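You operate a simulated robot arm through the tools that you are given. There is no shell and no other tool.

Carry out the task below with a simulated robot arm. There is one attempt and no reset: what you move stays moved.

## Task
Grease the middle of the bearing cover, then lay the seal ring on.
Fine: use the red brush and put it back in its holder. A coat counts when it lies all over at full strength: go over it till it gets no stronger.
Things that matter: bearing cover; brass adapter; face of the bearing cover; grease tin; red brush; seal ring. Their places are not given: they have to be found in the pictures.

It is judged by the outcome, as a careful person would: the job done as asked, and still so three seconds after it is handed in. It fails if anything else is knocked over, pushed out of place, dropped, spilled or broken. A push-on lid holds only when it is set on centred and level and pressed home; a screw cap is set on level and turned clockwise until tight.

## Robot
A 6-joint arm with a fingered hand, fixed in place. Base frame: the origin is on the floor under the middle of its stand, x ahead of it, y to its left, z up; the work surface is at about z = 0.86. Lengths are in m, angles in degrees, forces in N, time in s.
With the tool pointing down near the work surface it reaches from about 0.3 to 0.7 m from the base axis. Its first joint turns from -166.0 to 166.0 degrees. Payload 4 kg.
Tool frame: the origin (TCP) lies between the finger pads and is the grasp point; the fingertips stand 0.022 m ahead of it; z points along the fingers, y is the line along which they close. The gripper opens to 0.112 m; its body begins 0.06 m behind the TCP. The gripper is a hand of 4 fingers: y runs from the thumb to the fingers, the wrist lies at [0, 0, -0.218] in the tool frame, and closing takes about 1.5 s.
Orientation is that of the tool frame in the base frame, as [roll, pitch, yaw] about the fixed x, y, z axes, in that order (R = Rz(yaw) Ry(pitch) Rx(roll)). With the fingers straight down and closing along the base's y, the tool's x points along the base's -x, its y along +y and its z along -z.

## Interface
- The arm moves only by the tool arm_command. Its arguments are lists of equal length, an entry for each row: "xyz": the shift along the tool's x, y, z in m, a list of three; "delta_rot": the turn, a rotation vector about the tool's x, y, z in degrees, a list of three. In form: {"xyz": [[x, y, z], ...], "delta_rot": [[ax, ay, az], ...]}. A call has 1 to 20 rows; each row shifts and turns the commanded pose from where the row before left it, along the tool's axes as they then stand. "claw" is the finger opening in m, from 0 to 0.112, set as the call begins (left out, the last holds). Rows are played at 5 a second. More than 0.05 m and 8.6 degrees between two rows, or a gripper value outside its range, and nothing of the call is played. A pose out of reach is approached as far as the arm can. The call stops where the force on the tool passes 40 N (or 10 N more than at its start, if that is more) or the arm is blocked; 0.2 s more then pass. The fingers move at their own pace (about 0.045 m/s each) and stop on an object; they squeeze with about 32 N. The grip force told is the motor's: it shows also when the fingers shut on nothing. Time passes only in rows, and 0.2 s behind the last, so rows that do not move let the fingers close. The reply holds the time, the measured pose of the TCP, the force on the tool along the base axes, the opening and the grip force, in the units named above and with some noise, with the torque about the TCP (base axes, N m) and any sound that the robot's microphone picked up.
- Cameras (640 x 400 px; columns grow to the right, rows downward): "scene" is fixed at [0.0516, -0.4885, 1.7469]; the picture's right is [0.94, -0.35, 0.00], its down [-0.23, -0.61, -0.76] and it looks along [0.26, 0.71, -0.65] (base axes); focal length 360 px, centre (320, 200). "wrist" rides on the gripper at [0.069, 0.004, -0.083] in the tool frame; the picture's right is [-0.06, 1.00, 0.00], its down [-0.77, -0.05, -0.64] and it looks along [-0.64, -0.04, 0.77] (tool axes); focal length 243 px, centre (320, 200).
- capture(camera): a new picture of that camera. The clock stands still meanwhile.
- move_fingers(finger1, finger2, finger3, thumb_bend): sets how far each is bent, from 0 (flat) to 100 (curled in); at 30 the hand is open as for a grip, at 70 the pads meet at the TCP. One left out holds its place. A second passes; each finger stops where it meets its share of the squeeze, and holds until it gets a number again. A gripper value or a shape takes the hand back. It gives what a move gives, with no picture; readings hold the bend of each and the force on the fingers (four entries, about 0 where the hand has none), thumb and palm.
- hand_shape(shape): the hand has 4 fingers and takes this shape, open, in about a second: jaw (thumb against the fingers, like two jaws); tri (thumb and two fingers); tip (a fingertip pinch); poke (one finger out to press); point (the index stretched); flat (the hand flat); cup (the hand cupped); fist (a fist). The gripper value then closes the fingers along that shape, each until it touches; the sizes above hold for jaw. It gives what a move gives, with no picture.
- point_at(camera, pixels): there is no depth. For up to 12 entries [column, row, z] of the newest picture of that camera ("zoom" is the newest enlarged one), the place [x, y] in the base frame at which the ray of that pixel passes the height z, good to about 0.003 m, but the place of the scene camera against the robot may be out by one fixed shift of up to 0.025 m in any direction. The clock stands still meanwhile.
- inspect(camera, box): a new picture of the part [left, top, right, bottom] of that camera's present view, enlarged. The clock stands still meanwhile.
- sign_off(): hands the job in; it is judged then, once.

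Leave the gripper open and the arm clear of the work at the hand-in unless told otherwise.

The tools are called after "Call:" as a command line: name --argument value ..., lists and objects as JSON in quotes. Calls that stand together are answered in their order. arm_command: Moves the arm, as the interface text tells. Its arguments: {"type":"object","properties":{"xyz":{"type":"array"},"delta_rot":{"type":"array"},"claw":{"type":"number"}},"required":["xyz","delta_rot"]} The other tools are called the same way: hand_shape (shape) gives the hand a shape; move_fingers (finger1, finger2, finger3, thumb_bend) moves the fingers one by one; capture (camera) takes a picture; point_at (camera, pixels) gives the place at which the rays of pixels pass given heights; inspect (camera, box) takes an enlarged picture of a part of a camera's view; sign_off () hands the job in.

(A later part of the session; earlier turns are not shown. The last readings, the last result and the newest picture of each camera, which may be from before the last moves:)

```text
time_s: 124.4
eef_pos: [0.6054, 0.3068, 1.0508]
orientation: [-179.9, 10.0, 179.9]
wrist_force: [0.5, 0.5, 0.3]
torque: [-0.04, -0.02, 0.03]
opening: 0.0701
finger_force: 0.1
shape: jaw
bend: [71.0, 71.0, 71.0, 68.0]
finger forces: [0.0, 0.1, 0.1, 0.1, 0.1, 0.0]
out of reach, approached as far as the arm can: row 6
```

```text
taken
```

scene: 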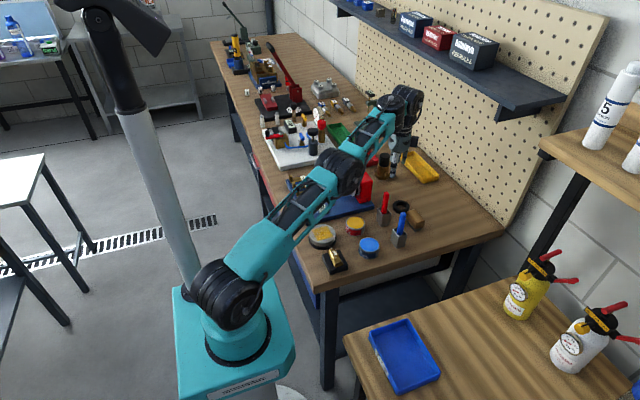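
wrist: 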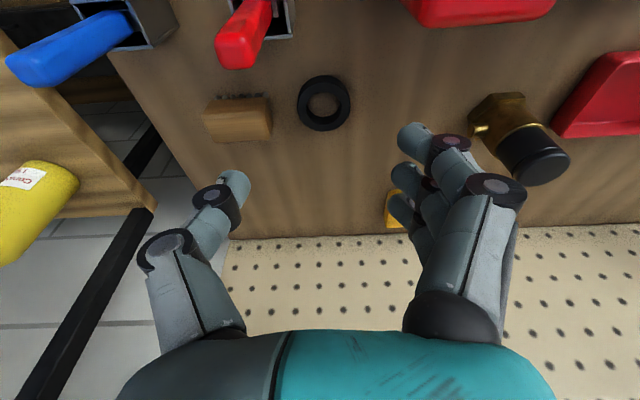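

The hand is now tilted 10° at (0.605,0.307,1.05). The brass fitting right of the fingers, near (500,130), could be near my path. I'll read the positions of it, the ring and the wood block.

Call:
point_at --camera "wrist" --pixels '[[470, 110, 0.87], [470, 130, 0.88], [478, 135, 0.9], [500, 165, 0.95], [323, 103, 0.875], [297, 103, 0.88], [350, 103, 0.88], [323, 75, 0.862], [323, 131, 0.88], [272, 120, 0.89], [272, 137, 0.89]]'

Call:
inspect --camera "wrist" --box '[190, 40, 390, 180]'

Call:
inspect --camera "scene" --box '[350, 130, 450, 230]'

```text
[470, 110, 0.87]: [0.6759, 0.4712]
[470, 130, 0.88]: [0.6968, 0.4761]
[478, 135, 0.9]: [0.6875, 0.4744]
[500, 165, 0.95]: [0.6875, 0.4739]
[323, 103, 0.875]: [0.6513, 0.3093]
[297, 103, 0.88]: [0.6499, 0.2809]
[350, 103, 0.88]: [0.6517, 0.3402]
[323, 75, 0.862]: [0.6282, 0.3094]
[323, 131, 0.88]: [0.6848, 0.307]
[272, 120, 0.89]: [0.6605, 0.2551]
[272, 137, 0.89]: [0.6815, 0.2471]
```

```text
2.86 times, centred on (290, 110) of wrist
```

zoom: 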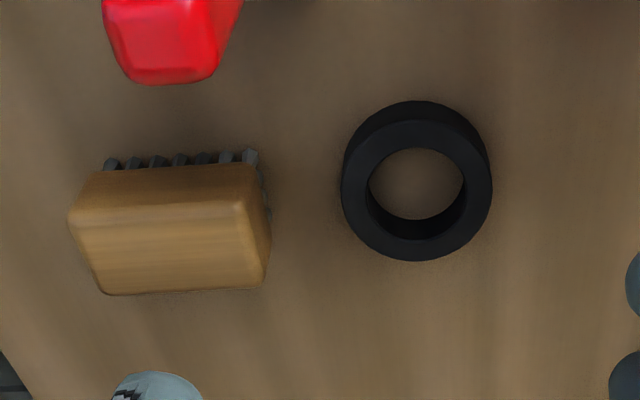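

```text
4.00 times, centred on (400, 180) of scene
```

zoom: 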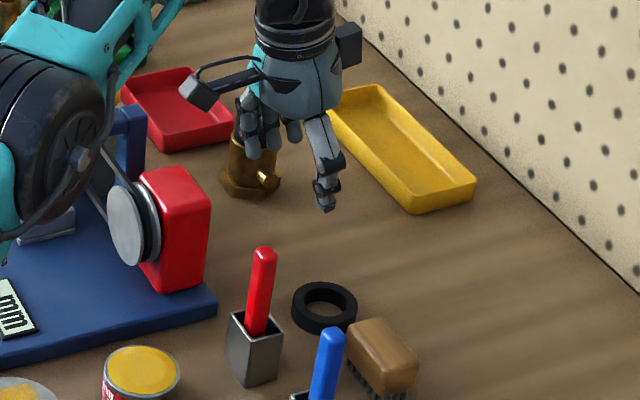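

Call:
point_at --camera "zoom" --pixels '[[341, 190, 0.88], [492, 185, 0.88], [416, 100, 0.86], [416, 261, 0.88], [416, 120, 0.88], [370, 188, 0.88], [464, 185, 0.88], [416, 148, 0.88], [271, 235, 0.875], [245, 205, 0.893], [265, 285, 0.893], [255, 160, 0.865]]'

```text
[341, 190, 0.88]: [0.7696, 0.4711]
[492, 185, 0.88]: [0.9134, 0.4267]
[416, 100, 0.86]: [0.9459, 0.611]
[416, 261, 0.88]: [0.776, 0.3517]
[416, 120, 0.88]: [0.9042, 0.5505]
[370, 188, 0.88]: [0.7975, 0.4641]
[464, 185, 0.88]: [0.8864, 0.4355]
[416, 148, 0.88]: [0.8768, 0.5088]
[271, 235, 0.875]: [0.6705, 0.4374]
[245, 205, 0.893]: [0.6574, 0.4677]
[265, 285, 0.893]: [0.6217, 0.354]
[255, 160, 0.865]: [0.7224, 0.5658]
```

Those readings belonged to the scene zoom, so they don't count. I'll redo it with the wrist zoom as the newest.

Call:
inspect --camera "wrist" --box '[190, 40, 390, 180]'

Call:
point_at --camera "zoom" --pixels '[[341, 190, 0.88], [492, 185, 0.88], [416, 100, 0.86], [416, 261, 0.88], [416, 120, 0.88], [370, 188, 0.88], [464, 185, 0.88], [416, 148, 0.88], [271, 235, 0.875], [245, 205, 0.893], [265, 285, 0.893], [255, 160, 0.865]]'

```text
2.86 times, centred on (290, 110) of wrist
```

zoom: 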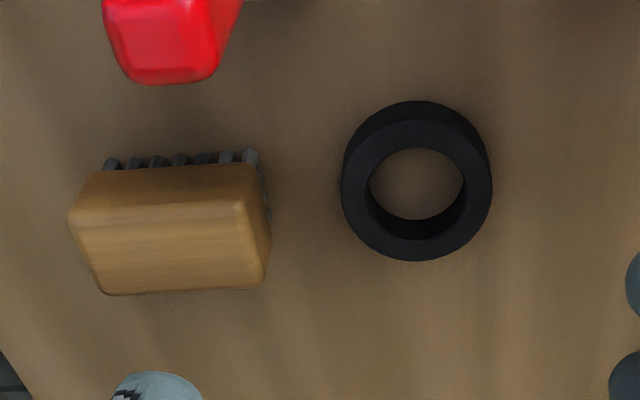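

```text
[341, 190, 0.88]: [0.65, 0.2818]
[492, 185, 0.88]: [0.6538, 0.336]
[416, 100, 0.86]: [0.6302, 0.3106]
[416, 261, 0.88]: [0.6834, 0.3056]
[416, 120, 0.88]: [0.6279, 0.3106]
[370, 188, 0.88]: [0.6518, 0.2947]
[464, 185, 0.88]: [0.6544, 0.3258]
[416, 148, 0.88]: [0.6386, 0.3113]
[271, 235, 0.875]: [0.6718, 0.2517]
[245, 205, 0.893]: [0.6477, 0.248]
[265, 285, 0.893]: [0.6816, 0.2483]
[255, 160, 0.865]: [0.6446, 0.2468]
```

The readings are consistent now: ring centre (0.656,0.309), diameter 54 mm, top at z≈0.88, and the wood block's edge at y≈0.252. I'll set a 64 mm opening and go out over the ring, down to z≈0.95.

Call:
arm_command --xyz '[[-0.0129, 0.001, 0.0277], [-0.0129, 0.001, 0.0277], [-0.0034, 0, 0.026], [-0.0034, 0, 0.026], [0, 0, 0]]' --delta_rot '[[0, 0, 0], [0, 0, 0], [0, 0, 0], [0, 0, 0], [0, 0, 0]]' --claw 0.064

Call:
capture --camera "wrist"

Call:
inspect --camera "scene" --box '[350, 130, 450, 230]'

```text
time_s: 125.6
eef_pos: [0.6563, 0.3086, 0.952]
orientation: [179.9, 10.0, 179.9]
wrist_force: [-0.5, 0.3, 0.2]
torque: [0.01, 0.04, -0.01]
opening: 0.0648
finger_force: 0.0
shape: jaw
bend: [72.0, 72.0, 72.0, 70.0]
finger forces: [0.0, 0.0, 0.0, 0.0, 0.0, 0.0]
```

```text
taken
```

wrist: 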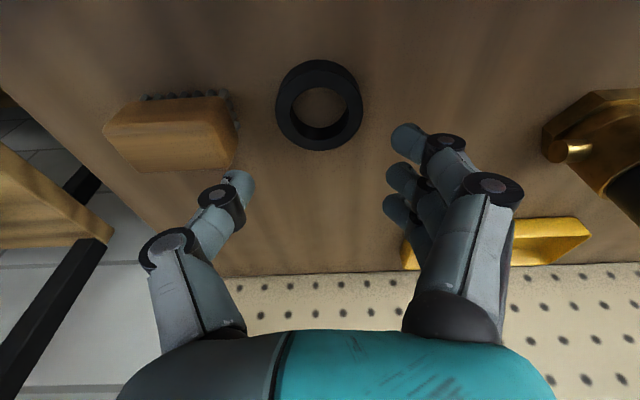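

```text
4.00 times, centred on (400, 180) of scene
```

zoom: 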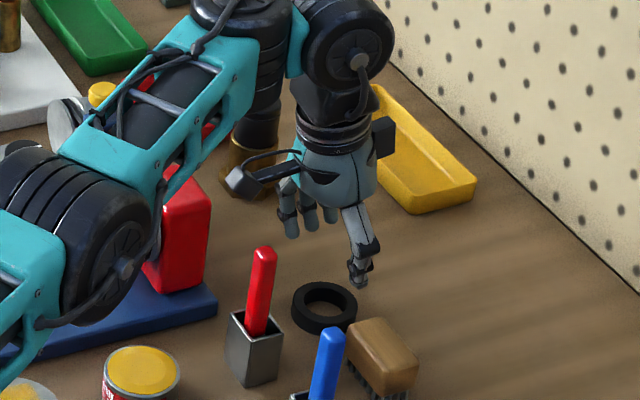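

The pose is reachable, with the thumb between the ring and the wood block (about 7 mm clear by my reading). I'll go down to z≈0.91 and look again.

Call:
arm_command --xyz '[[0.0035, 0.0015, 0.0197], [0.0035, 0, 0.0197], [0, 0, 0]]' --delta_rot '[[0, 0, 0], [0, 0, 0], [0, 0, 0]]'

Call:
inspect --camera "wrist" --box '[150, 30, 450, 250]'

Call:
inspect --camera "scene" --box '[350, 130, 450, 230]'

```text
time_s: 126.4
eef_pos: [0.6559, 0.3105, 0.9111]
orientation: [180.0, 10.0, 180.0]
wrist_force: [0.2, 0.4, -0.1]
torque: [-0.02, 0.02, 0.0]
opening: 0.0646
finger_force: 0.0
shape: jaw
bend: [72.0, 72.0, 72.0, 70.0]
finger forces: [0.0, 0.0, 0.0, 0.1, 0.1, 0.0]
```

```text
1.82 times, centred on (300, 140) of wrist
```

zoom: 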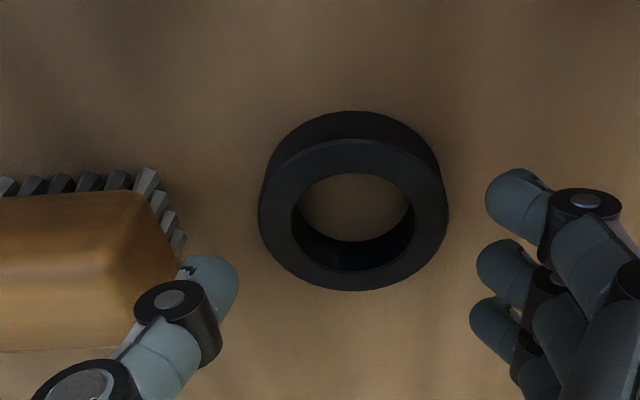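

```text
4.00 times, centred on (400, 180) of scene
```

zoom: 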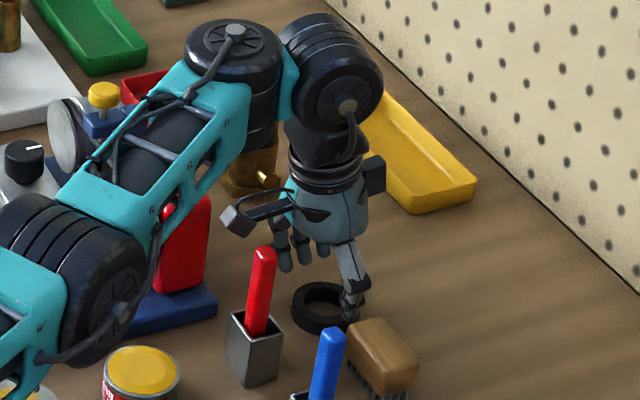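

The forearm and wrist joint pass near the brass fitting with the black cap, at about (265,120) in the zoom. I'll look closer before going lower.

Call:
inspect --camera "scene" --box '[365, 130, 415, 190]'

Call:
capture --camera "wrist"

```text
6.67 times, centred on (390, 160) of scene
```

zoom: 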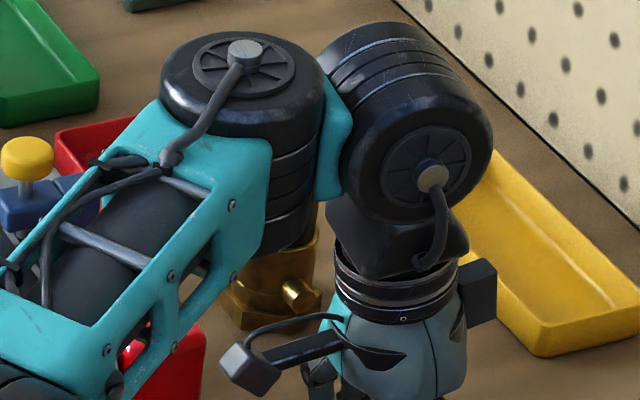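

```text
taken
```

wrist: 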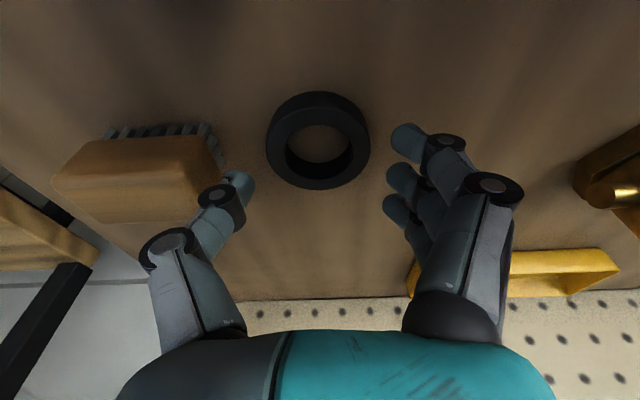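

The wrist joint's underside is well above the red block, and the fitting is far off to the side. Next I'll check the thumb against the wood block closely.

Call:
inspect --camera "wrist" --box '[170, 110, 290, 230]'

Call:
point_at --camera "zoom" --pixels '[[340, 265, 0.889], [345, 240, 0.88], [330, 150, 0.865], [290, 260, 0.893], [355, 215, 0.889], [450, 230, 0.889], [360, 260, 0.889]]'

```text
3.33 times, centred on (230, 170) of wrist
```

zoom: 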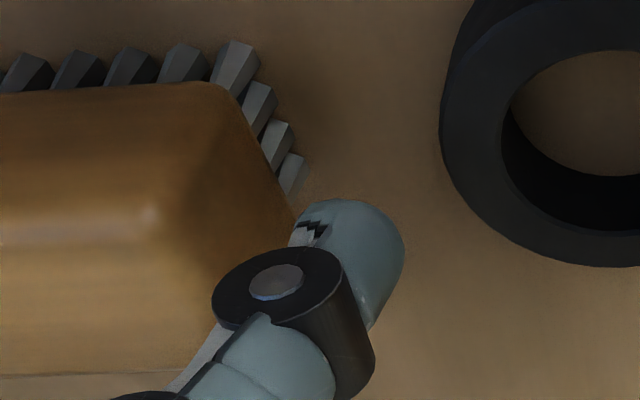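

```text
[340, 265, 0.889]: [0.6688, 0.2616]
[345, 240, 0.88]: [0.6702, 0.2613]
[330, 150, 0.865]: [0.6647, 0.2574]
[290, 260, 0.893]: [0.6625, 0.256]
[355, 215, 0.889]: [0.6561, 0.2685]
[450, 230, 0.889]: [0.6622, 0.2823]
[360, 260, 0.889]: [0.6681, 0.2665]
```

The thumb's outer side is only about 3 mm from the wood block. I'll shift 3 mm to +y and narrow the opening to 62 mm, then check before the final descent.

Call:
arm_command --xyz '[[0, 0.003, 0], [0, 0, 0]]' --delta_rot '[[0, 0, 0], [0, 0, 0]]' --claw 0.062

Call:
inspect --camera "wrist" --box '[150, 30, 450, 250]'

```text
time_s: 127.0
eef_pos: [0.6561, 0.3139, 0.9127]
orientation: [-180.0, 10.1, 179.9]
wrist_force: [0.3, -0.1, -0.7]
torque: [-0.01, 0.0, 0.0]
opening: 0.0628
finger_force: 0.1
shape: jaw
bend: [72.0, 72.0, 72.0, 70.0]
finger forces: [0.1, 0.0, 0.0, 0.1, 0.0, 0.1]
```

```text
1.82 times, centred on (300, 140) of wrist
```

zoom: 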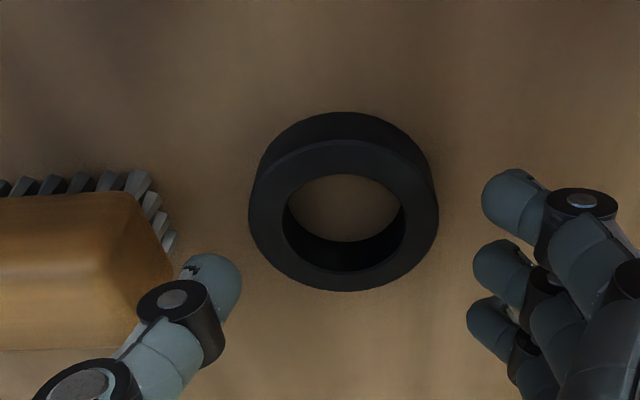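

The thumb has more room now. I'll descend the last 22 mm in small rows.

Call:
arm_command --xyz '[[0.0012, 0, 0.007], [0.0012, 0, 0.007], [0.0012, 0, 0.007], [0, 0, 0]]' --delta_rot '[[0, 0, 0], [0, 0, 0], [0, 0, 0], [0, 0, 0]]'

Call:
inspect --camera "wrist" --box '[150, 50, 450, 270]'

Call:
inspect --camera "scene" --box '[370, 160, 430, 230]'

```text
time_s: 128.0
eef_pos: [0.6568, 0.3151, 0.891]
orientation: [-180.0, 10.0, 179.9]
wrist_force: [0.1, -0.7, 1.2]
torque: [-0.03, 0.0, -0.01]
opening: 0.063
finger_force: 0.1
shape: jaw
bend: [72.0, 72.0, 72.0, 70.0]
finger forces: [0.1, 0.0, 0.1, 0.1, 0.9, 0.0]
```

```text
1.82 times, centred on (300, 160) of wrist
```

zoom: 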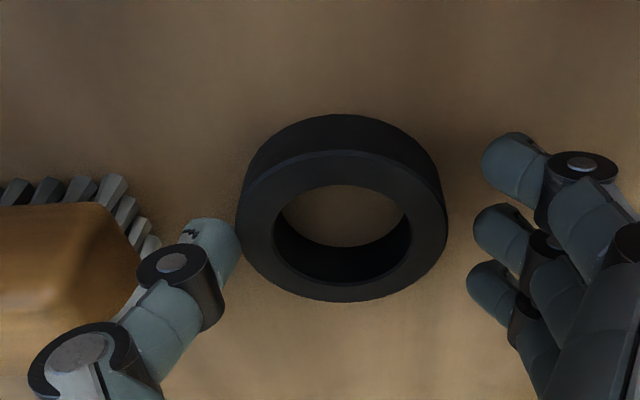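

```text
5.71 times, centred on (400, 195) of scene
```

zoom: 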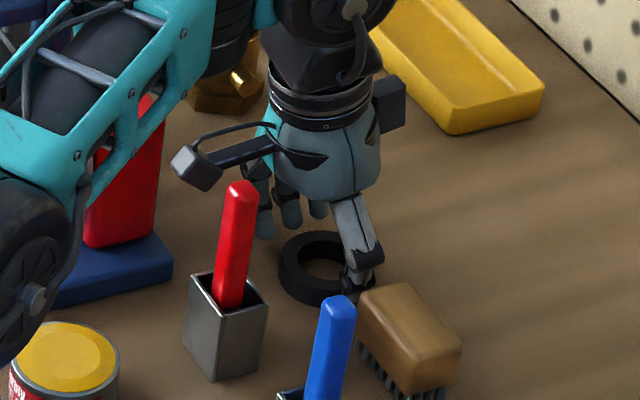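

The hand is around the ring, with the thumb just touching its side (0.9 N). I'll lower 1.5 mm more and close.

Call:
arm_command --xyz '[[0.0003, 0, 0.0015], [0, 0, 0]]' --delta_rot '[[0, 0, 0], [0, 0, 0]]'

Call:
arm_command --xyz '[[0, 0, 0], [0, 0, 0], [0, 0, 0], [0, 0, 0], [0, 0, 0]]' --delta_rot '[[0, 0, 0], [0, 0, 0], [0, 0, 0], [0, 0, 0], [0, 0, 0]]' --claw 0.045

Call:
inspect --camera "wrist" --box '[150, 50, 450, 270]'

Call:
inspect --camera "scene" --box '[370, 160, 430, 230]'

```text
time_s: 128.6
eef_pos: [0.6551, 0.3141, 0.8902]
orientation: [-179.8, 9.9, 179.9]
wrist_force: [-0.5, -0.5, 0.6]
torque: [-0.07, -0.02, -0.03]
opening: 0.0629
finger_force: 0.2
shape: jaw
bend: [72.0, 72.0, 72.0, 70.0]
finger forces: [0.0, 0.1, 0.0, 0.1, 0.8, 0.1]
```

```text
time_s: 129.8
eef_pos: [0.6555, 0.3135, 0.8876]
orientation: [-179.9, 9.9, -180.0]
wrist_force: [-0.1, 0.3, 2.0]
torque: [0.04, -0.05, 0.03]
opening: 0.0468
finger_force: 32.5
shape: jaw
bend: [73.0, 73.0, 74.0, 70.0]
finger forces: [9.7, 9.6, 10.0, 0.1, 28.4, 0.1]
```

```text
1.82 times, centred on (300, 160) of wrist
```

zoom: 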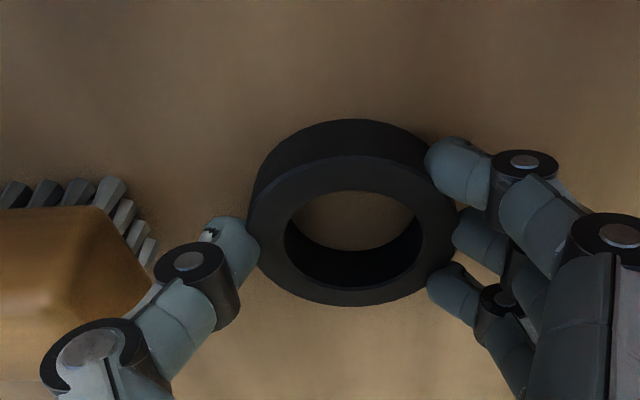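

```text
5.71 times, centred on (400, 195) of scene
```

zoom: 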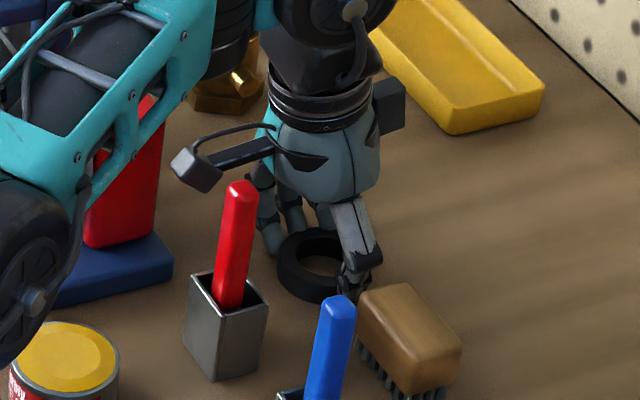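

All three fingers (about 10 N each) and the thumb (28 N) hold the ring. I'll lift slowly.

Call:
arm_command --xyz '[[-0.0009, 0, -0.0049], [-0.0009, 0, -0.0049], [-0.0017, 0, -0.0098], [0, 0, 0]]' --delta_rot '[[0, 0, 0], [0, 0, 0], [0, 0, 0], [0, 0, 0]]' --claw 0.04

Call:
inspect --camera "wrist" --box '[150, 50, 450, 270]'

Call:
inspect --camera "scene" --box '[370, 160, 430, 230]'

```text
time_s: 130.8
eef_pos: [0.6564, 0.3134, 0.9103]
orientation: [180.0, 10.0, -179.9]
wrist_force: [0.9, -0.1, -0.7]
torque: [-0.02, 0.01, -0.01]
opening: 0.0456
finger_force: 31.9
shape: jaw
bend: [73.0, 72.0, 74.0, 70.0]
finger forces: [11.6, 10.1, 16.1, 0.1, 28.9, 0.0]
```

```text
1.82 times, centred on (300, 160) of wrist
```

zoom: 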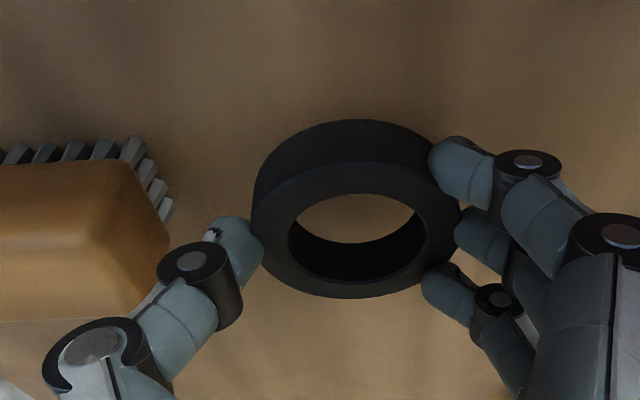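

```text
5.71 times, centred on (400, 195) of scene
```

zoom: 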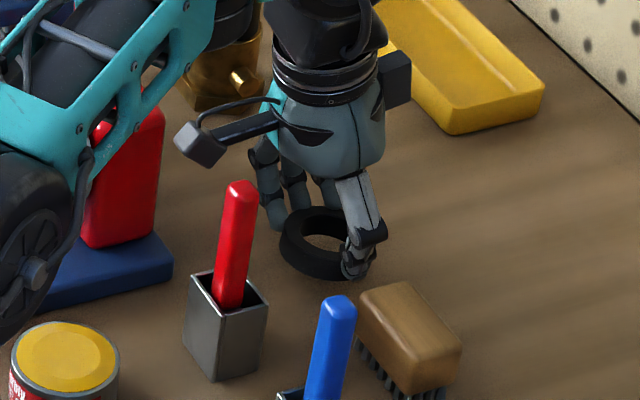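

The ring came up with the hand. I'll raise it further, drawing in a little as I rise, to clear the red brush handle.

Call:
arm_command --xyz '[[-0.0039, 0, -0.0222], [-0.0039, 0, -0.0222], [0.0035, 0, -0.0235], [0.0035, 0, -0.0235], [0.0105, 0, -0.0273], [0.0105, 0, -0.0273], [0, 0, 0]]' --delta_rot '[[0, 0, 0], [0, 0, 0], [0, 0, 0], [0, 0, 0], [0, 0, 0], [0, 0, 0], [0, 0, 0]]'

Call:
capture --camera "wrist"

Call:
inspect --camera "scene" --box '[350, 130, 450, 230]'

```text
time_s: 132.4
eef_pos: [0.6107, 0.3137, 1.0502]
orientation: [-180.0, 10.0, -179.9]
wrist_force: [0.3, -0.1, 0.2]
torque: [-0.03, 0.01, 0.02]
opening: 0.046
finger_force: 31.9
shape: jaw
bend: [73.0, 72.0, 74.0, 70.0]
finger forces: [11.5, 10.2, 13.0, 0.1, 28.7, 0.1]
```

```text
taken
```

wrist: 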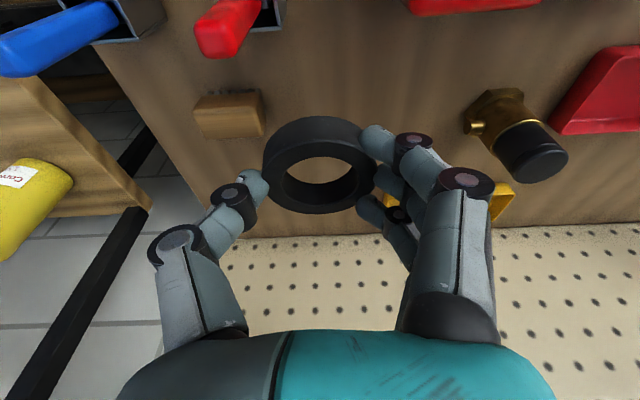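

```text
4.00 times, centred on (400, 180) of scene
```

zoom: 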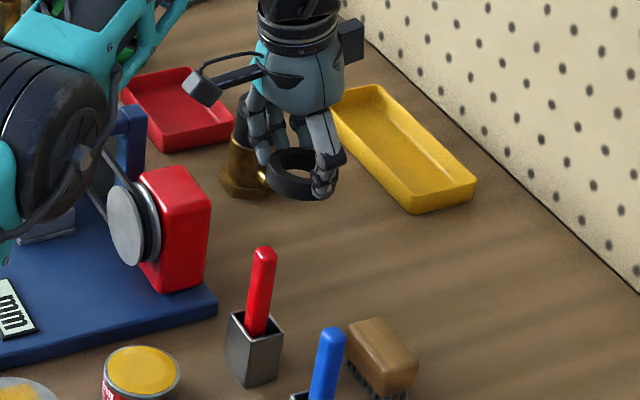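

The ring is secure and clear. I'll carry it at z≈1.05 to above the cover.

Call:
arm_command --xyz '[[0.0374, -0.0065, -0.0066], [0.0374, -0.0065, -0.0066], [0.0374, -0.0065, -0.0066], [0.0374, -0.0065, -0.0066], [0.0374, -0.0065, -0.0066], [0.0374, -0.0065, -0.0066], [0.0374, -0.0065, -0.0066], [0, 0, 0]]' --delta_rot '[[0, 0, 0], [0, 0, 0], [0, 0, 0], [0, 0, 0], [0, 0, 0], [0, 0, 0], [0, 0, 0], [0, 0, 0]]'

Call:
capture --camera "wrist"

Call:
inspect --camera "scene" --box '[280, 170, 400, 290]'

```text
time_s: 134.2
eef_pos: [0.4882, 0.3635, 1.1248]
orientation: [-179.8, 9.8, 179.9]
wrist_force: [0.0, 0.4, 0.3]
torque: [-0.01, 0.01, 0.02]
opening: 0.0457
finger_force: 32.2
shape: jaw
bend: [74.0, 72.0, 74.0, 70.0]
finger forces: [11.1, 10.1, 12.2, 0.0, 28.2, 0.0]
out of reach, approached as far as the arm can: row 2, 3, 4, 5, 6, 7
```

```text
taken
```

wrist: 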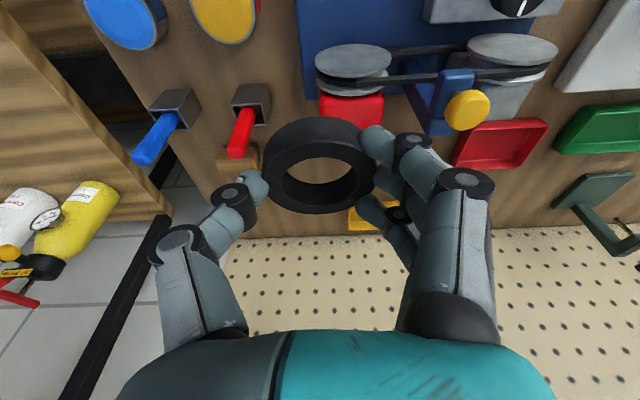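

```text
3.33 times, centred on (340, 230) of scene
```

zoom: 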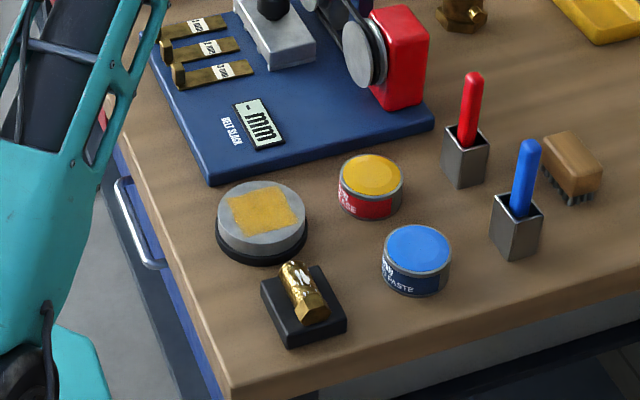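

The arm says rows 2–7 were out of reach, and it stopped at (0.488,0.364,1.125). The ring is still held. I'll look at the arm's posture in the full scene.

Call:
capture --camera "scene"

```text
taken
```

scene: 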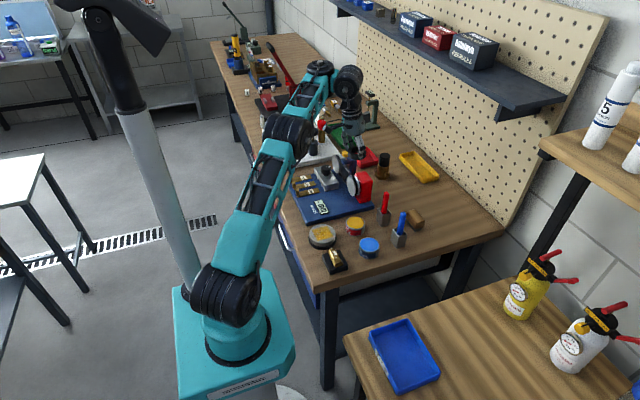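

The arm looks stretched, as if the elbow passed through straight at the far reach and bent the wrong way. I'll test small moves to recover: first turn the tilt back toward vertical in place.

Call:
arm_command --xyz '[[0, 0, 0], [0, 0, 0], [0, 0, 0]]' --delta_rot '[[0, 5, 0], [0, 5, 0], [0, 0, 0]]'

Call:
capture --camera "scene"

```text
time_s: 135.0
eef_pos: [0.4871, 0.3629, 1.1255]
orientation: [179.9, -0.1, 180.0]
wrist_force: [-0.4, -0.1, -0.1]
torque: [0.03, -0.01, -0.03]
opening: 0.0455
finger_force: 32.0
shape: jaw
bend: [74.0, 72.0, 74.0, 70.0]
finger forces: [11.2, 10.2, 12.2, 0.1, 28.2, 0.0]
```

```text
taken
```

scene: 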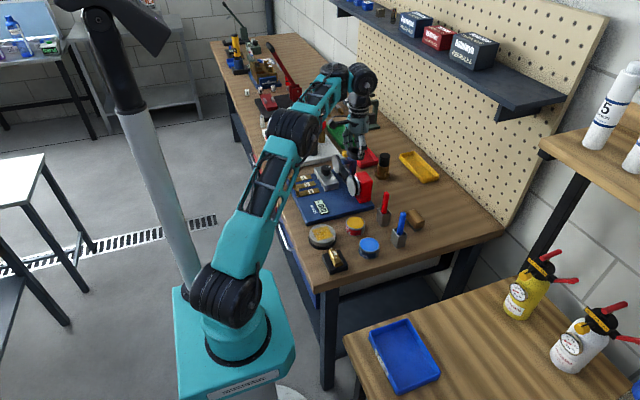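

Vertical works here without complaint. I'll try a small inward move.

Call:
arm_command --xyz '[[0.015, -0.01, 0], [0.015, -0.01, 0], [0, 0, 0]]' --delta_rot '[[0, 0, 0], [0, 0, 0], [0, 0, 0]]'

Call:
capture --camera "scene"

```text
time_s: 135.8
eef_pos: [0.4587, 0.3433, 1.1256]
orientation: [-180.0, 0.0, -180.0]
wrist_force: [0.0, 0.1, -0.3]
torque: [0.02, 0.0, 0.01]
opening: 0.0456
finger_force: 31.9
shape: jaw
bend: [74.0, 72.0, 74.0, 70.0]
finger forces: [11.0, 10.1, 11.9, 0.1, 28.2, 0.0]
```

```text
taken
```

scene: 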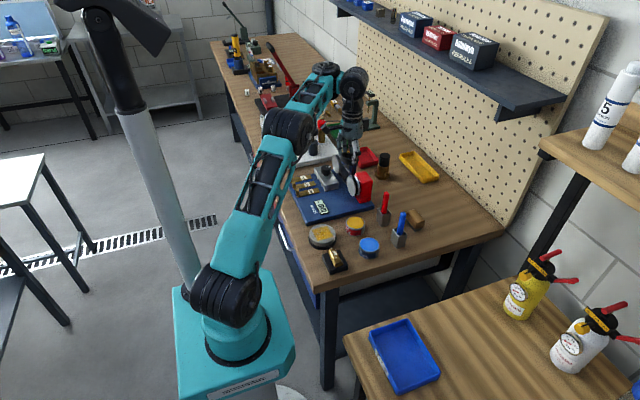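

It follows fine with the hand vertical. I'll move in over the cover with the hand upright, then test whether a tilt is available there.

Call:
arm_command --xyz '[[0.0284, -0.0188, 0.004], [0.0284, -0.0188, 0.004], [0.0284, -0.0188, 0.004], [0.0284, -0.0188, 0.004], [0, 0, 0]]' --delta_rot '[[0, 0, 0], [0, 0, 0], [0, 0, 0], [0, 0, 0], [0, 0, 0]]'

Call:
capture --camera "wrist"

Call:
inspect --camera "scene" --box '[280, 130, 400, 270]'

```text
time_s: 137.0
eef_pos: [0.4053, 0.3168, 1.1835]
orientation: [-179.9, 0.0, 179.9]
wrist_force: [0.9, -0.6, -0.9]
torque: [-0.04, 0.03, 0.0]
opening: 0.0454
finger_force: 31.4
shape: jaw
bend: [74.0, 72.0, 74.0, 70.0]
finger forces: [11.0, 10.2, 11.7, 0.0, 28.1, 0.0]
out of reach, approached as far as the arm can: row 1, 2, 3, 4
```

```text
taken
```

wrist: 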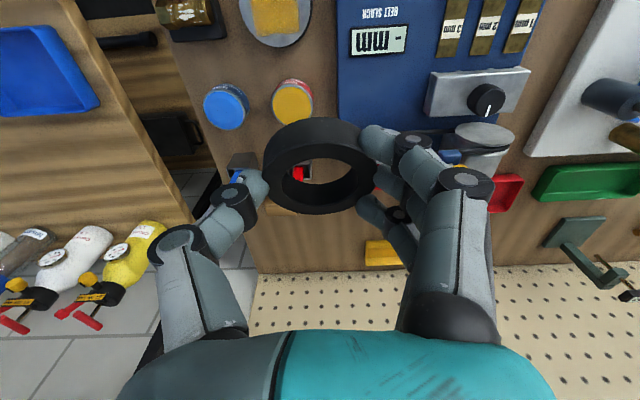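

```text
2.86 times, centred on (340, 200) of scene
```

zoom: 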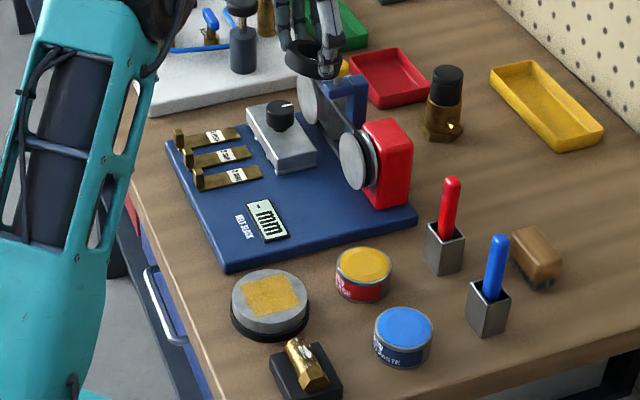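

It is stuck again: the elbow is bent the wrong way. I need to straighten the arm out to full reach once more and come back so the elbow flips up as before. I'll go outward at a safe height above everything, with the ring still held.

Call:
arm_command --xyz '[[-0.032, -0.006, 0.01], [-0.032, -0.006, 0.01], [-0.032, -0.006, 0.01], [-0.03, -0.005, 0.02], [-0.03, -0.005, 0.02], [0, 0, 0]]' --delta_rot '[[0, 0, 0], [0, 0, 0], [0, 0, 0], [0, 0, 0], [0, 0, 0], [0, 0, 0]]'

Call:
capture --camera "scene"

```text
time_s: 138.4
eef_pos: [0.5622, 0.2884, 1.1128]
orientation: [-179.9, 0.1, 179.9]
wrist_force: [-0.8, 0.0, -1.0]
torque: [0.01, -0.02, 0.01]
opening: 0.0453
finger_force: 31.8
shape: jaw
bend: [74.0, 72.0, 74.0, 70.0]
finger forces: [11.0, 10.1, 11.4, 0.1, 28.0, 0.1]
```

```text
taken
```

scene: 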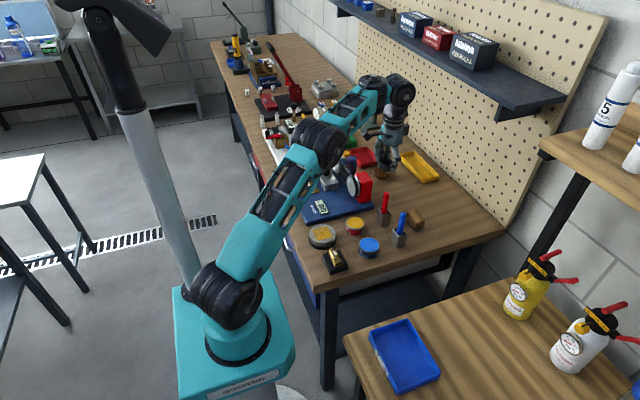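

This posture now looks like the good one I had at the start (elbow near (315,145)). I'll try going inward along the path that worked before, at lower height with y≈0.26.

Call:
arm_command --xyz '[[0.02, -0.007, 0.008], [0.02, -0.007, 0.008], [0.02, -0.007, 0.008], [0, 0, 0]]' --delta_rot '[[0, 0, 0], [0, 0, 0], [0, 0, 0], [0, 0, 0]]'

Call:
capture --camera "scene"

```text
time_s: 139.4
eef_pos: [0.5166, 0.276, 1.1003]
orientation: [-180.0, -0.2, 180.0]
wrist_force: [0.0, 0.2, -0.6]
torque: [-0.01, 0.02, -0.01]
opening: 0.0452
finger_force: 32.5
shape: jaw
bend: [74.0, 72.0, 74.0, 70.0]
finger forces: [10.8, 10.2, 11.2, 0.0, 28.1, 0.0]
out of reach, approached as far as the arm can: row 3
```

```text
taken
```

scene: 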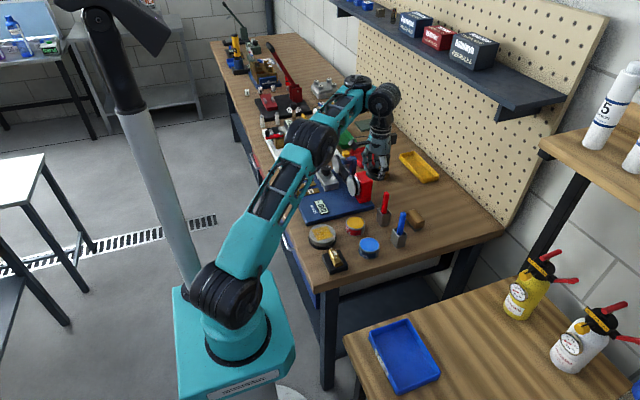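

The inward move still stops here. I'll test which directions work from this spot, first straight down 40 mm (still above the handle tops).

Call:
arm_command --xyz '[[0, 0, 0.015], [0, 0, 0.015], [0, 0, 0]]' --delta_rot '[[0, 0, 0], [0, 0, 0], [0, 0, 0]]'

Call:
inspect --camera "scene" --box '[200, 50, 440, 330]'

```text
time_s: 140.2
eef_pos: [0.528, 0.2825, 1.0767]
orientation: [-180.0, -0.2, 179.9]
wrist_force: [-0.9, 0.3, -0.6]
torque: [-0.01, 0.0, 0.0]
opening: 0.0452
finger_force: 31.9
shape: jaw
bend: [74.0, 72.0, 74.0, 70.0]
finger forces: [10.7, 10.3, 11.2, 0.1, 28.0, 0.1]
out of reach, approached as far as the arm can: row 1, 2
```

```text
1.43 times, centred on (320, 190) of scene
```

zoom: 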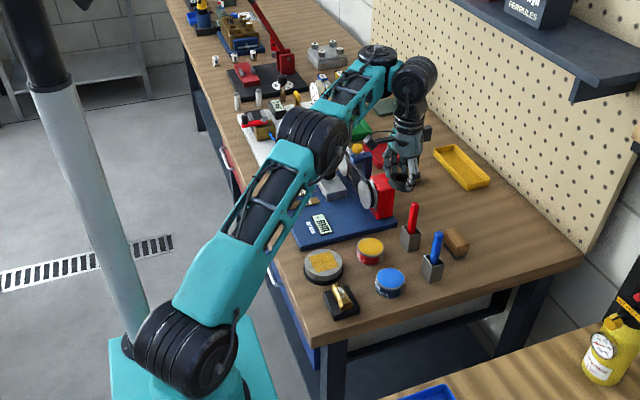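

It slides along a fixed-reach shell, so the elbow is bent slightly the wrong way and sits at its stop. I'll stretch outward to straight, then press downward (which should bend the elbow the right way), and test going inward again. The height stays above all the parts.

Call:
arm_command --xyz '[[-0.03, 0.008, 0], [-0.03, 0.008, 0], [-0.03, 0.008, 0], [-0.03, 0.008, 0], [0, 0, 0.015], [0, 0, 0.015], [0, 0, 0.01], [0, 0, 0]]' --delta_rot '[[0, 0, 0], [0, 0, 0], [0, 0, 0], [0, 0, 0], [0, 0, 0], [0, 0, 0], [0, 0, 0], [0, 0, 0]]'

Call:
capture --camera "scene"

```text
time_s: 142.0
eef_pos: [0.6066, 0.2991, 1.0362]
orientation: [-180.0, 0.0, -179.9]
wrist_force: [-1.2, 0.1, 0.7]
torque: [-0.02, -0.01, -0.04]
opening: 0.0445
finger_force: 32.1
shape: jaw
bend: [74.0, 72.0, 74.0, 70.0]
finger forces: [10.6, 10.1, 10.6, 0.1, 27.7, 0.1]
out of reach, approached as far as the arm can: row 3, 4
```

```text
taken
```

scene: 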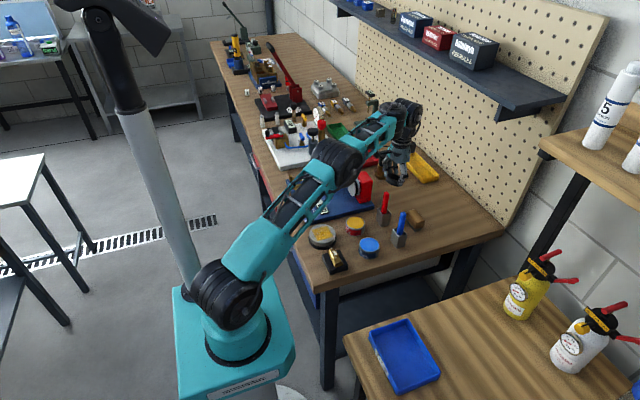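

Now a test inward from here.

Call:
arm_command --xyz '[[0.02, -0.003, -0.004], [0.02, -0.003, -0.004], [0.02, -0.003, -0.004], [0.02, -0.003, -0.002], [0, 0, 0]]' --delta_rot '[[0, 0, 0], [0, 0, 0], [0, 0, 0], [0, 0, 0], [0, 0, 0]]'

Call:
capture --camera "scene"

```text
time_s: 143.2
eef_pos: [0.5272, 0.2879, 1.0483]
orientation: [180.0, 0.0, 180.0]
wrist_force: [0.0, -0.1, -0.9]
torque: [0.0, -0.01, 0.01]
opening: 0.0445
finger_force: 32.8
shape: jaw
bend: [74.0, 72.0, 74.0, 70.0]
finger forces: [10.5, 10.2, 10.8, 0.1, 27.7, 0.1]
```

```text
taken
```

scene: 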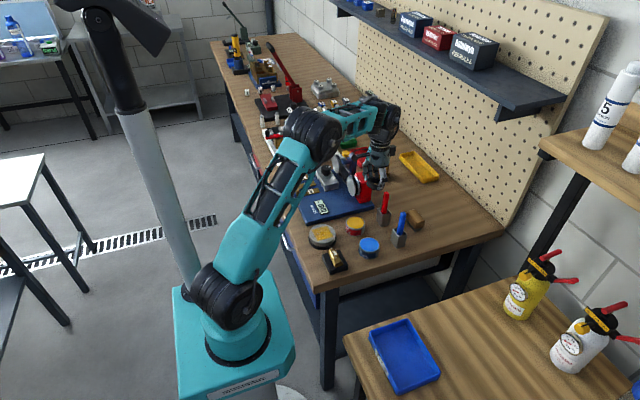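

That freed it: the elbow is up again. I'll continue inward to above the cover.

Call:
arm_command --xyz '[[0.0304, -0.0033, -0.0017], [0.0304, -0.0033, -0.0017], [0.0304, -0.0033, -0.0017], [0.0304, -0.0033, -0.0017], [0.0304, -0.0033, -0.0017], [0.0304, -0.0033, -0.0017], [0, 0, 0]]' --delta_rot '[[0, 0, 0], [0, 0, 0], [0, 0, 0], [0, 0, 0], [0, 0, 0], [0, 0, 0], [0, 0, 0]]'

Call:
capture --camera "wrist"

Call:
inspect --camera "scene" --box '[280, 150, 400, 270]'

```text
time_s: 144.8
eef_pos: [0.3449, 0.2689, 1.0583]
orientation: [-179.9, 0.0, 180.0]
wrist_force: [0.5, -0.4, -1.5]
torque: [0.0, 0.03, -0.02]
opening: 0.0446
finger_force: 32.3
shape: jaw
bend: [74.0, 73.0, 74.0, 70.0]
finger forces: [10.6, 10.1, 10.7, 0.0, 27.8, 0.1]
```

```text
taken
```

wrist: 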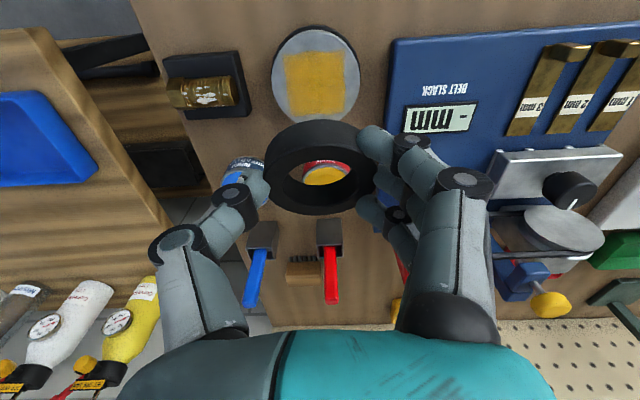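

```text
3.33 times, centred on (340, 210) of scene
```

zoom: 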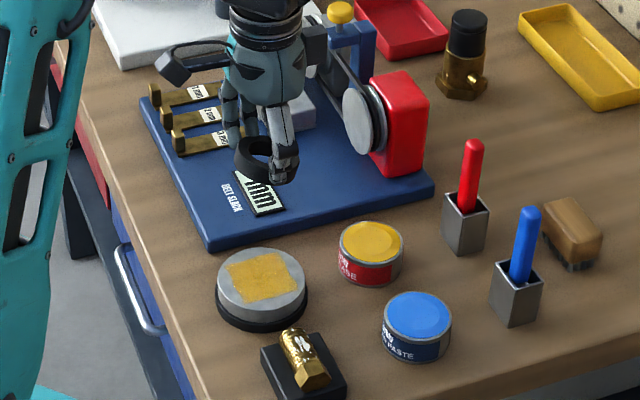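

I'm over the cover with the ring. I'll tilt back 10° to level the ring as it was gripped, and look at it.

Call:
arm_command --xyz '[[0, 0, 0], [0, 0, 0], [0, 0, 0]]' --delta_rot '[[0, -5, 0], [0, -5, 0], [0, 0, 0]]'

Call:
inspect --camera "scene" --box '[305, 165, 365, 235]'

Call:
inspect --camera "wrist" --box '[220, 20, 420, 240]'

```text
time_s: 145.6
eef_pos: [0.3441, 0.2688, 1.0589]
orientation: [180.0, 10.1, 179.9]
wrist_force: [0.9, 0.1, -0.2]
torque: [0.0, 0.0, -0.01]
opening: 0.0447
finger_force: 32.5
shape: jaw
bend: [74.0, 73.0, 74.0, 70.0]
finger forces: [10.6, 10.1, 10.6, 0.0, 27.8, 0.0]
```

```text
5.71 times, centred on (335, 200) of scene
```

zoom: 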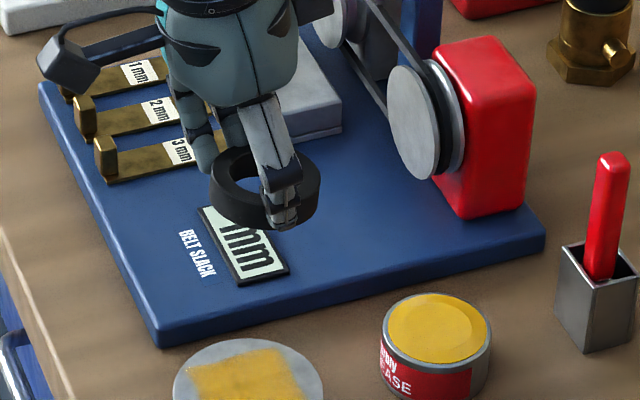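

```text
1.82 times, centred on (320, 130) of wrist
```

zoom: 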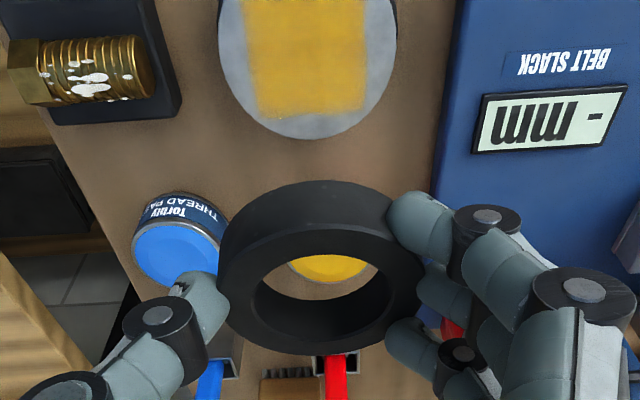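

The tilt worked, and the ring sits in the hand as it did when flat on the bench, so it should be about level. I'll measure the ring's and cover's centres in this view.

Call:
point_at --camera "zoom" --pixels '[[218, 272, 1.045], [425, 265, 1.045], [315, 180, 1.031], [320, 356, 1.05], [315, 228, 1.05], [252, 285, 1.05], [383, 280, 1.05], [218, 30, 0.887], [396, 22, 0.887], [308, 139, 0.887]]'

Call:
capture --camera "wrist"

```text
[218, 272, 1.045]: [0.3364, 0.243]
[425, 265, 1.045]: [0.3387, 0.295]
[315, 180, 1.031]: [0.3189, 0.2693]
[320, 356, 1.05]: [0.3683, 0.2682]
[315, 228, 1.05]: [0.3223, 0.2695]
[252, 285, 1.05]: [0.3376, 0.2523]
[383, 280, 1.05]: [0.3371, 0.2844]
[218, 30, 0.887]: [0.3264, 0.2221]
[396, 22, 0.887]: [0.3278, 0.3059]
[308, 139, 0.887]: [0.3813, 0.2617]
```

```text
taken
```

wrist: 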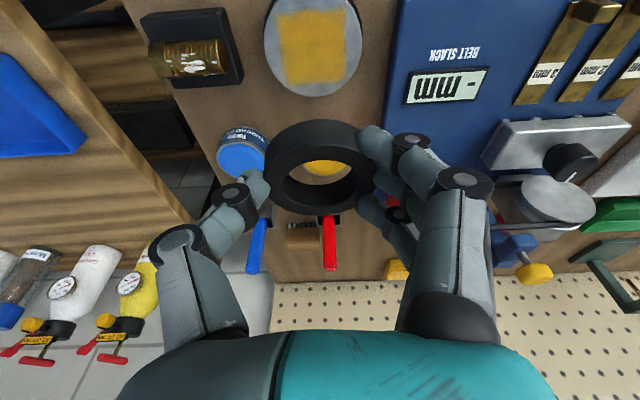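

The ring's centre is right at the TCP, (0.344,0.269), and the cover's centre is at (0.338,0.2645). I'll shift by (−6,−4) mm while descending to z≈0.96.

Call:
arm_command --xyz '[[0.0058, -0.0011, 0.0244], [0.0058, -0.0011, 0.0244], [0.0058, -0.0011, 0.0244], [0.0058, -0.0011, 0.0244], [0, 0, 0]]' --delta_rot '[[0, 0, 0], [0, 0, 0], [0, 0, 0], [0, 0, 0], [0, 0, 0]]'

Call:
inspect --camera "wrist" --box '[220, 60, 420, 260]'

Call:
inspect --camera "scene" --box '[290, 190, 370, 270]'

```text
time_s: 146.8
eef_pos: [0.339, 0.263, 0.9584]
orientation: [180.0, 10.1, 180.0]
wrist_force: [-0.1, -0.7, -0.5]
torque: [0.01, 0.02, 0.02]
opening: 0.0446
finger_force: 31.6
shape: jaw
bend: [74.0, 73.0, 74.0, 70.0]
finger forces: [10.6, 10.1, 10.6, 0.1, 27.6, 0.0]
```

```text
2.00 times, centred on (320, 160) of wrist
```

zoom: 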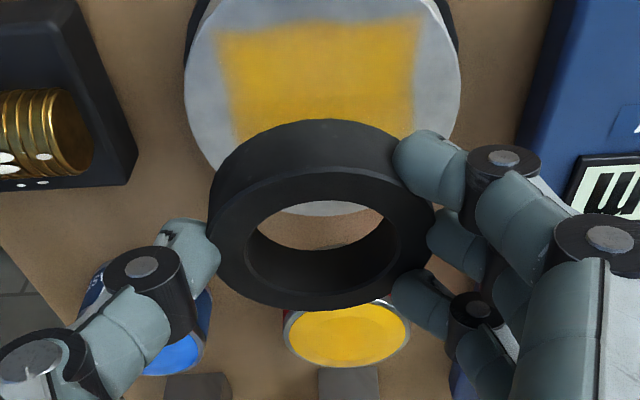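

```text
5.00 times, centred on (330, 230) of scene
```

zoom: 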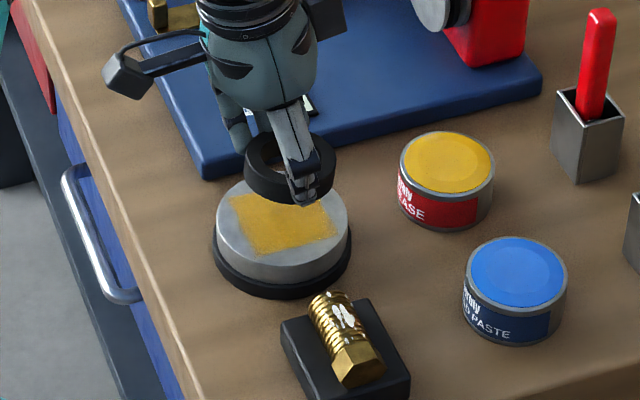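

The ring is level over the cover. I'll lower to about 10 mm above the face and check the centring.

Call:
arm_command --xyz '[[0.003, 0, 0.0165], [0.003, 0, 0.0165], [0, 0, 0]]' --delta_rot '[[0, 0, 0], [0, 0, 0], [0, 0, 0]]'

Call:
inspect --camera "scene" --box '[300, 205, 350, 255]'

Call:
inspect --camera "wrist" --box '[220, 60, 420, 260]'

```text
time_s: 147.6
eef_pos: [0.3393, 0.2643, 0.9237]
orientation: [-179.9, 10.0, 179.9]
wrist_force: [0.3, 0.3, -0.9]
torque: [0.0, -0.02, 0.02]
opening: 0.0445
finger_force: 32.2
shape: jaw
bend: [74.0, 73.0, 74.0, 70.0]
finger forces: [10.7, 10.1, 10.7, 0.0, 27.6, 0.0]
```

```text
8.00 times, centred on (325, 230) of scene
```

zoom: 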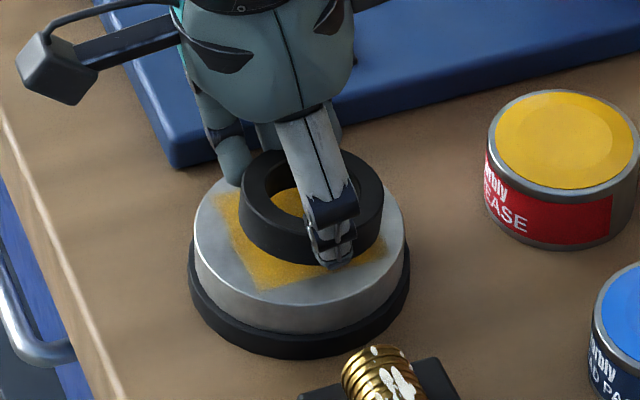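

```text
2.00 times, centred on (320, 160) of wrist
```

zoom: 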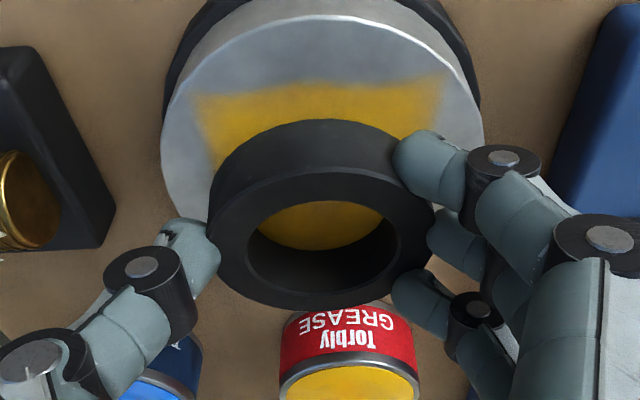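

In y the ring is centred over the cover. In the scene view it sits slightly to the right (+x). I'll measure x in the wrist view.

Call:
point_at --camera "zoom" --pixels '[[320, 120, 0.896], [320, 308, 0.915], [320, 172, 0.915], [320, 15, 0.887], [320, 88, 0.887], [160, 150, 0.887], [484, 140, 0.887], [208, 225, 0.908], [434, 215, 0.908], [195, 97, 0.887], [447, 75, 0.887]]'

```text
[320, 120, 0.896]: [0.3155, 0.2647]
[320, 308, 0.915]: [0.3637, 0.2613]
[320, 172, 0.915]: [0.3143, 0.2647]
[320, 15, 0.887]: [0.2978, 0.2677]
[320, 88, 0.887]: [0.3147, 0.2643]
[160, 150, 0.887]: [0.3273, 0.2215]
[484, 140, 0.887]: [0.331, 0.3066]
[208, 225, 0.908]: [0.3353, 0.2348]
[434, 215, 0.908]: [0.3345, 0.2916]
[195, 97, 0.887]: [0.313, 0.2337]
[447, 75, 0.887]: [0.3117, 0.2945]
```

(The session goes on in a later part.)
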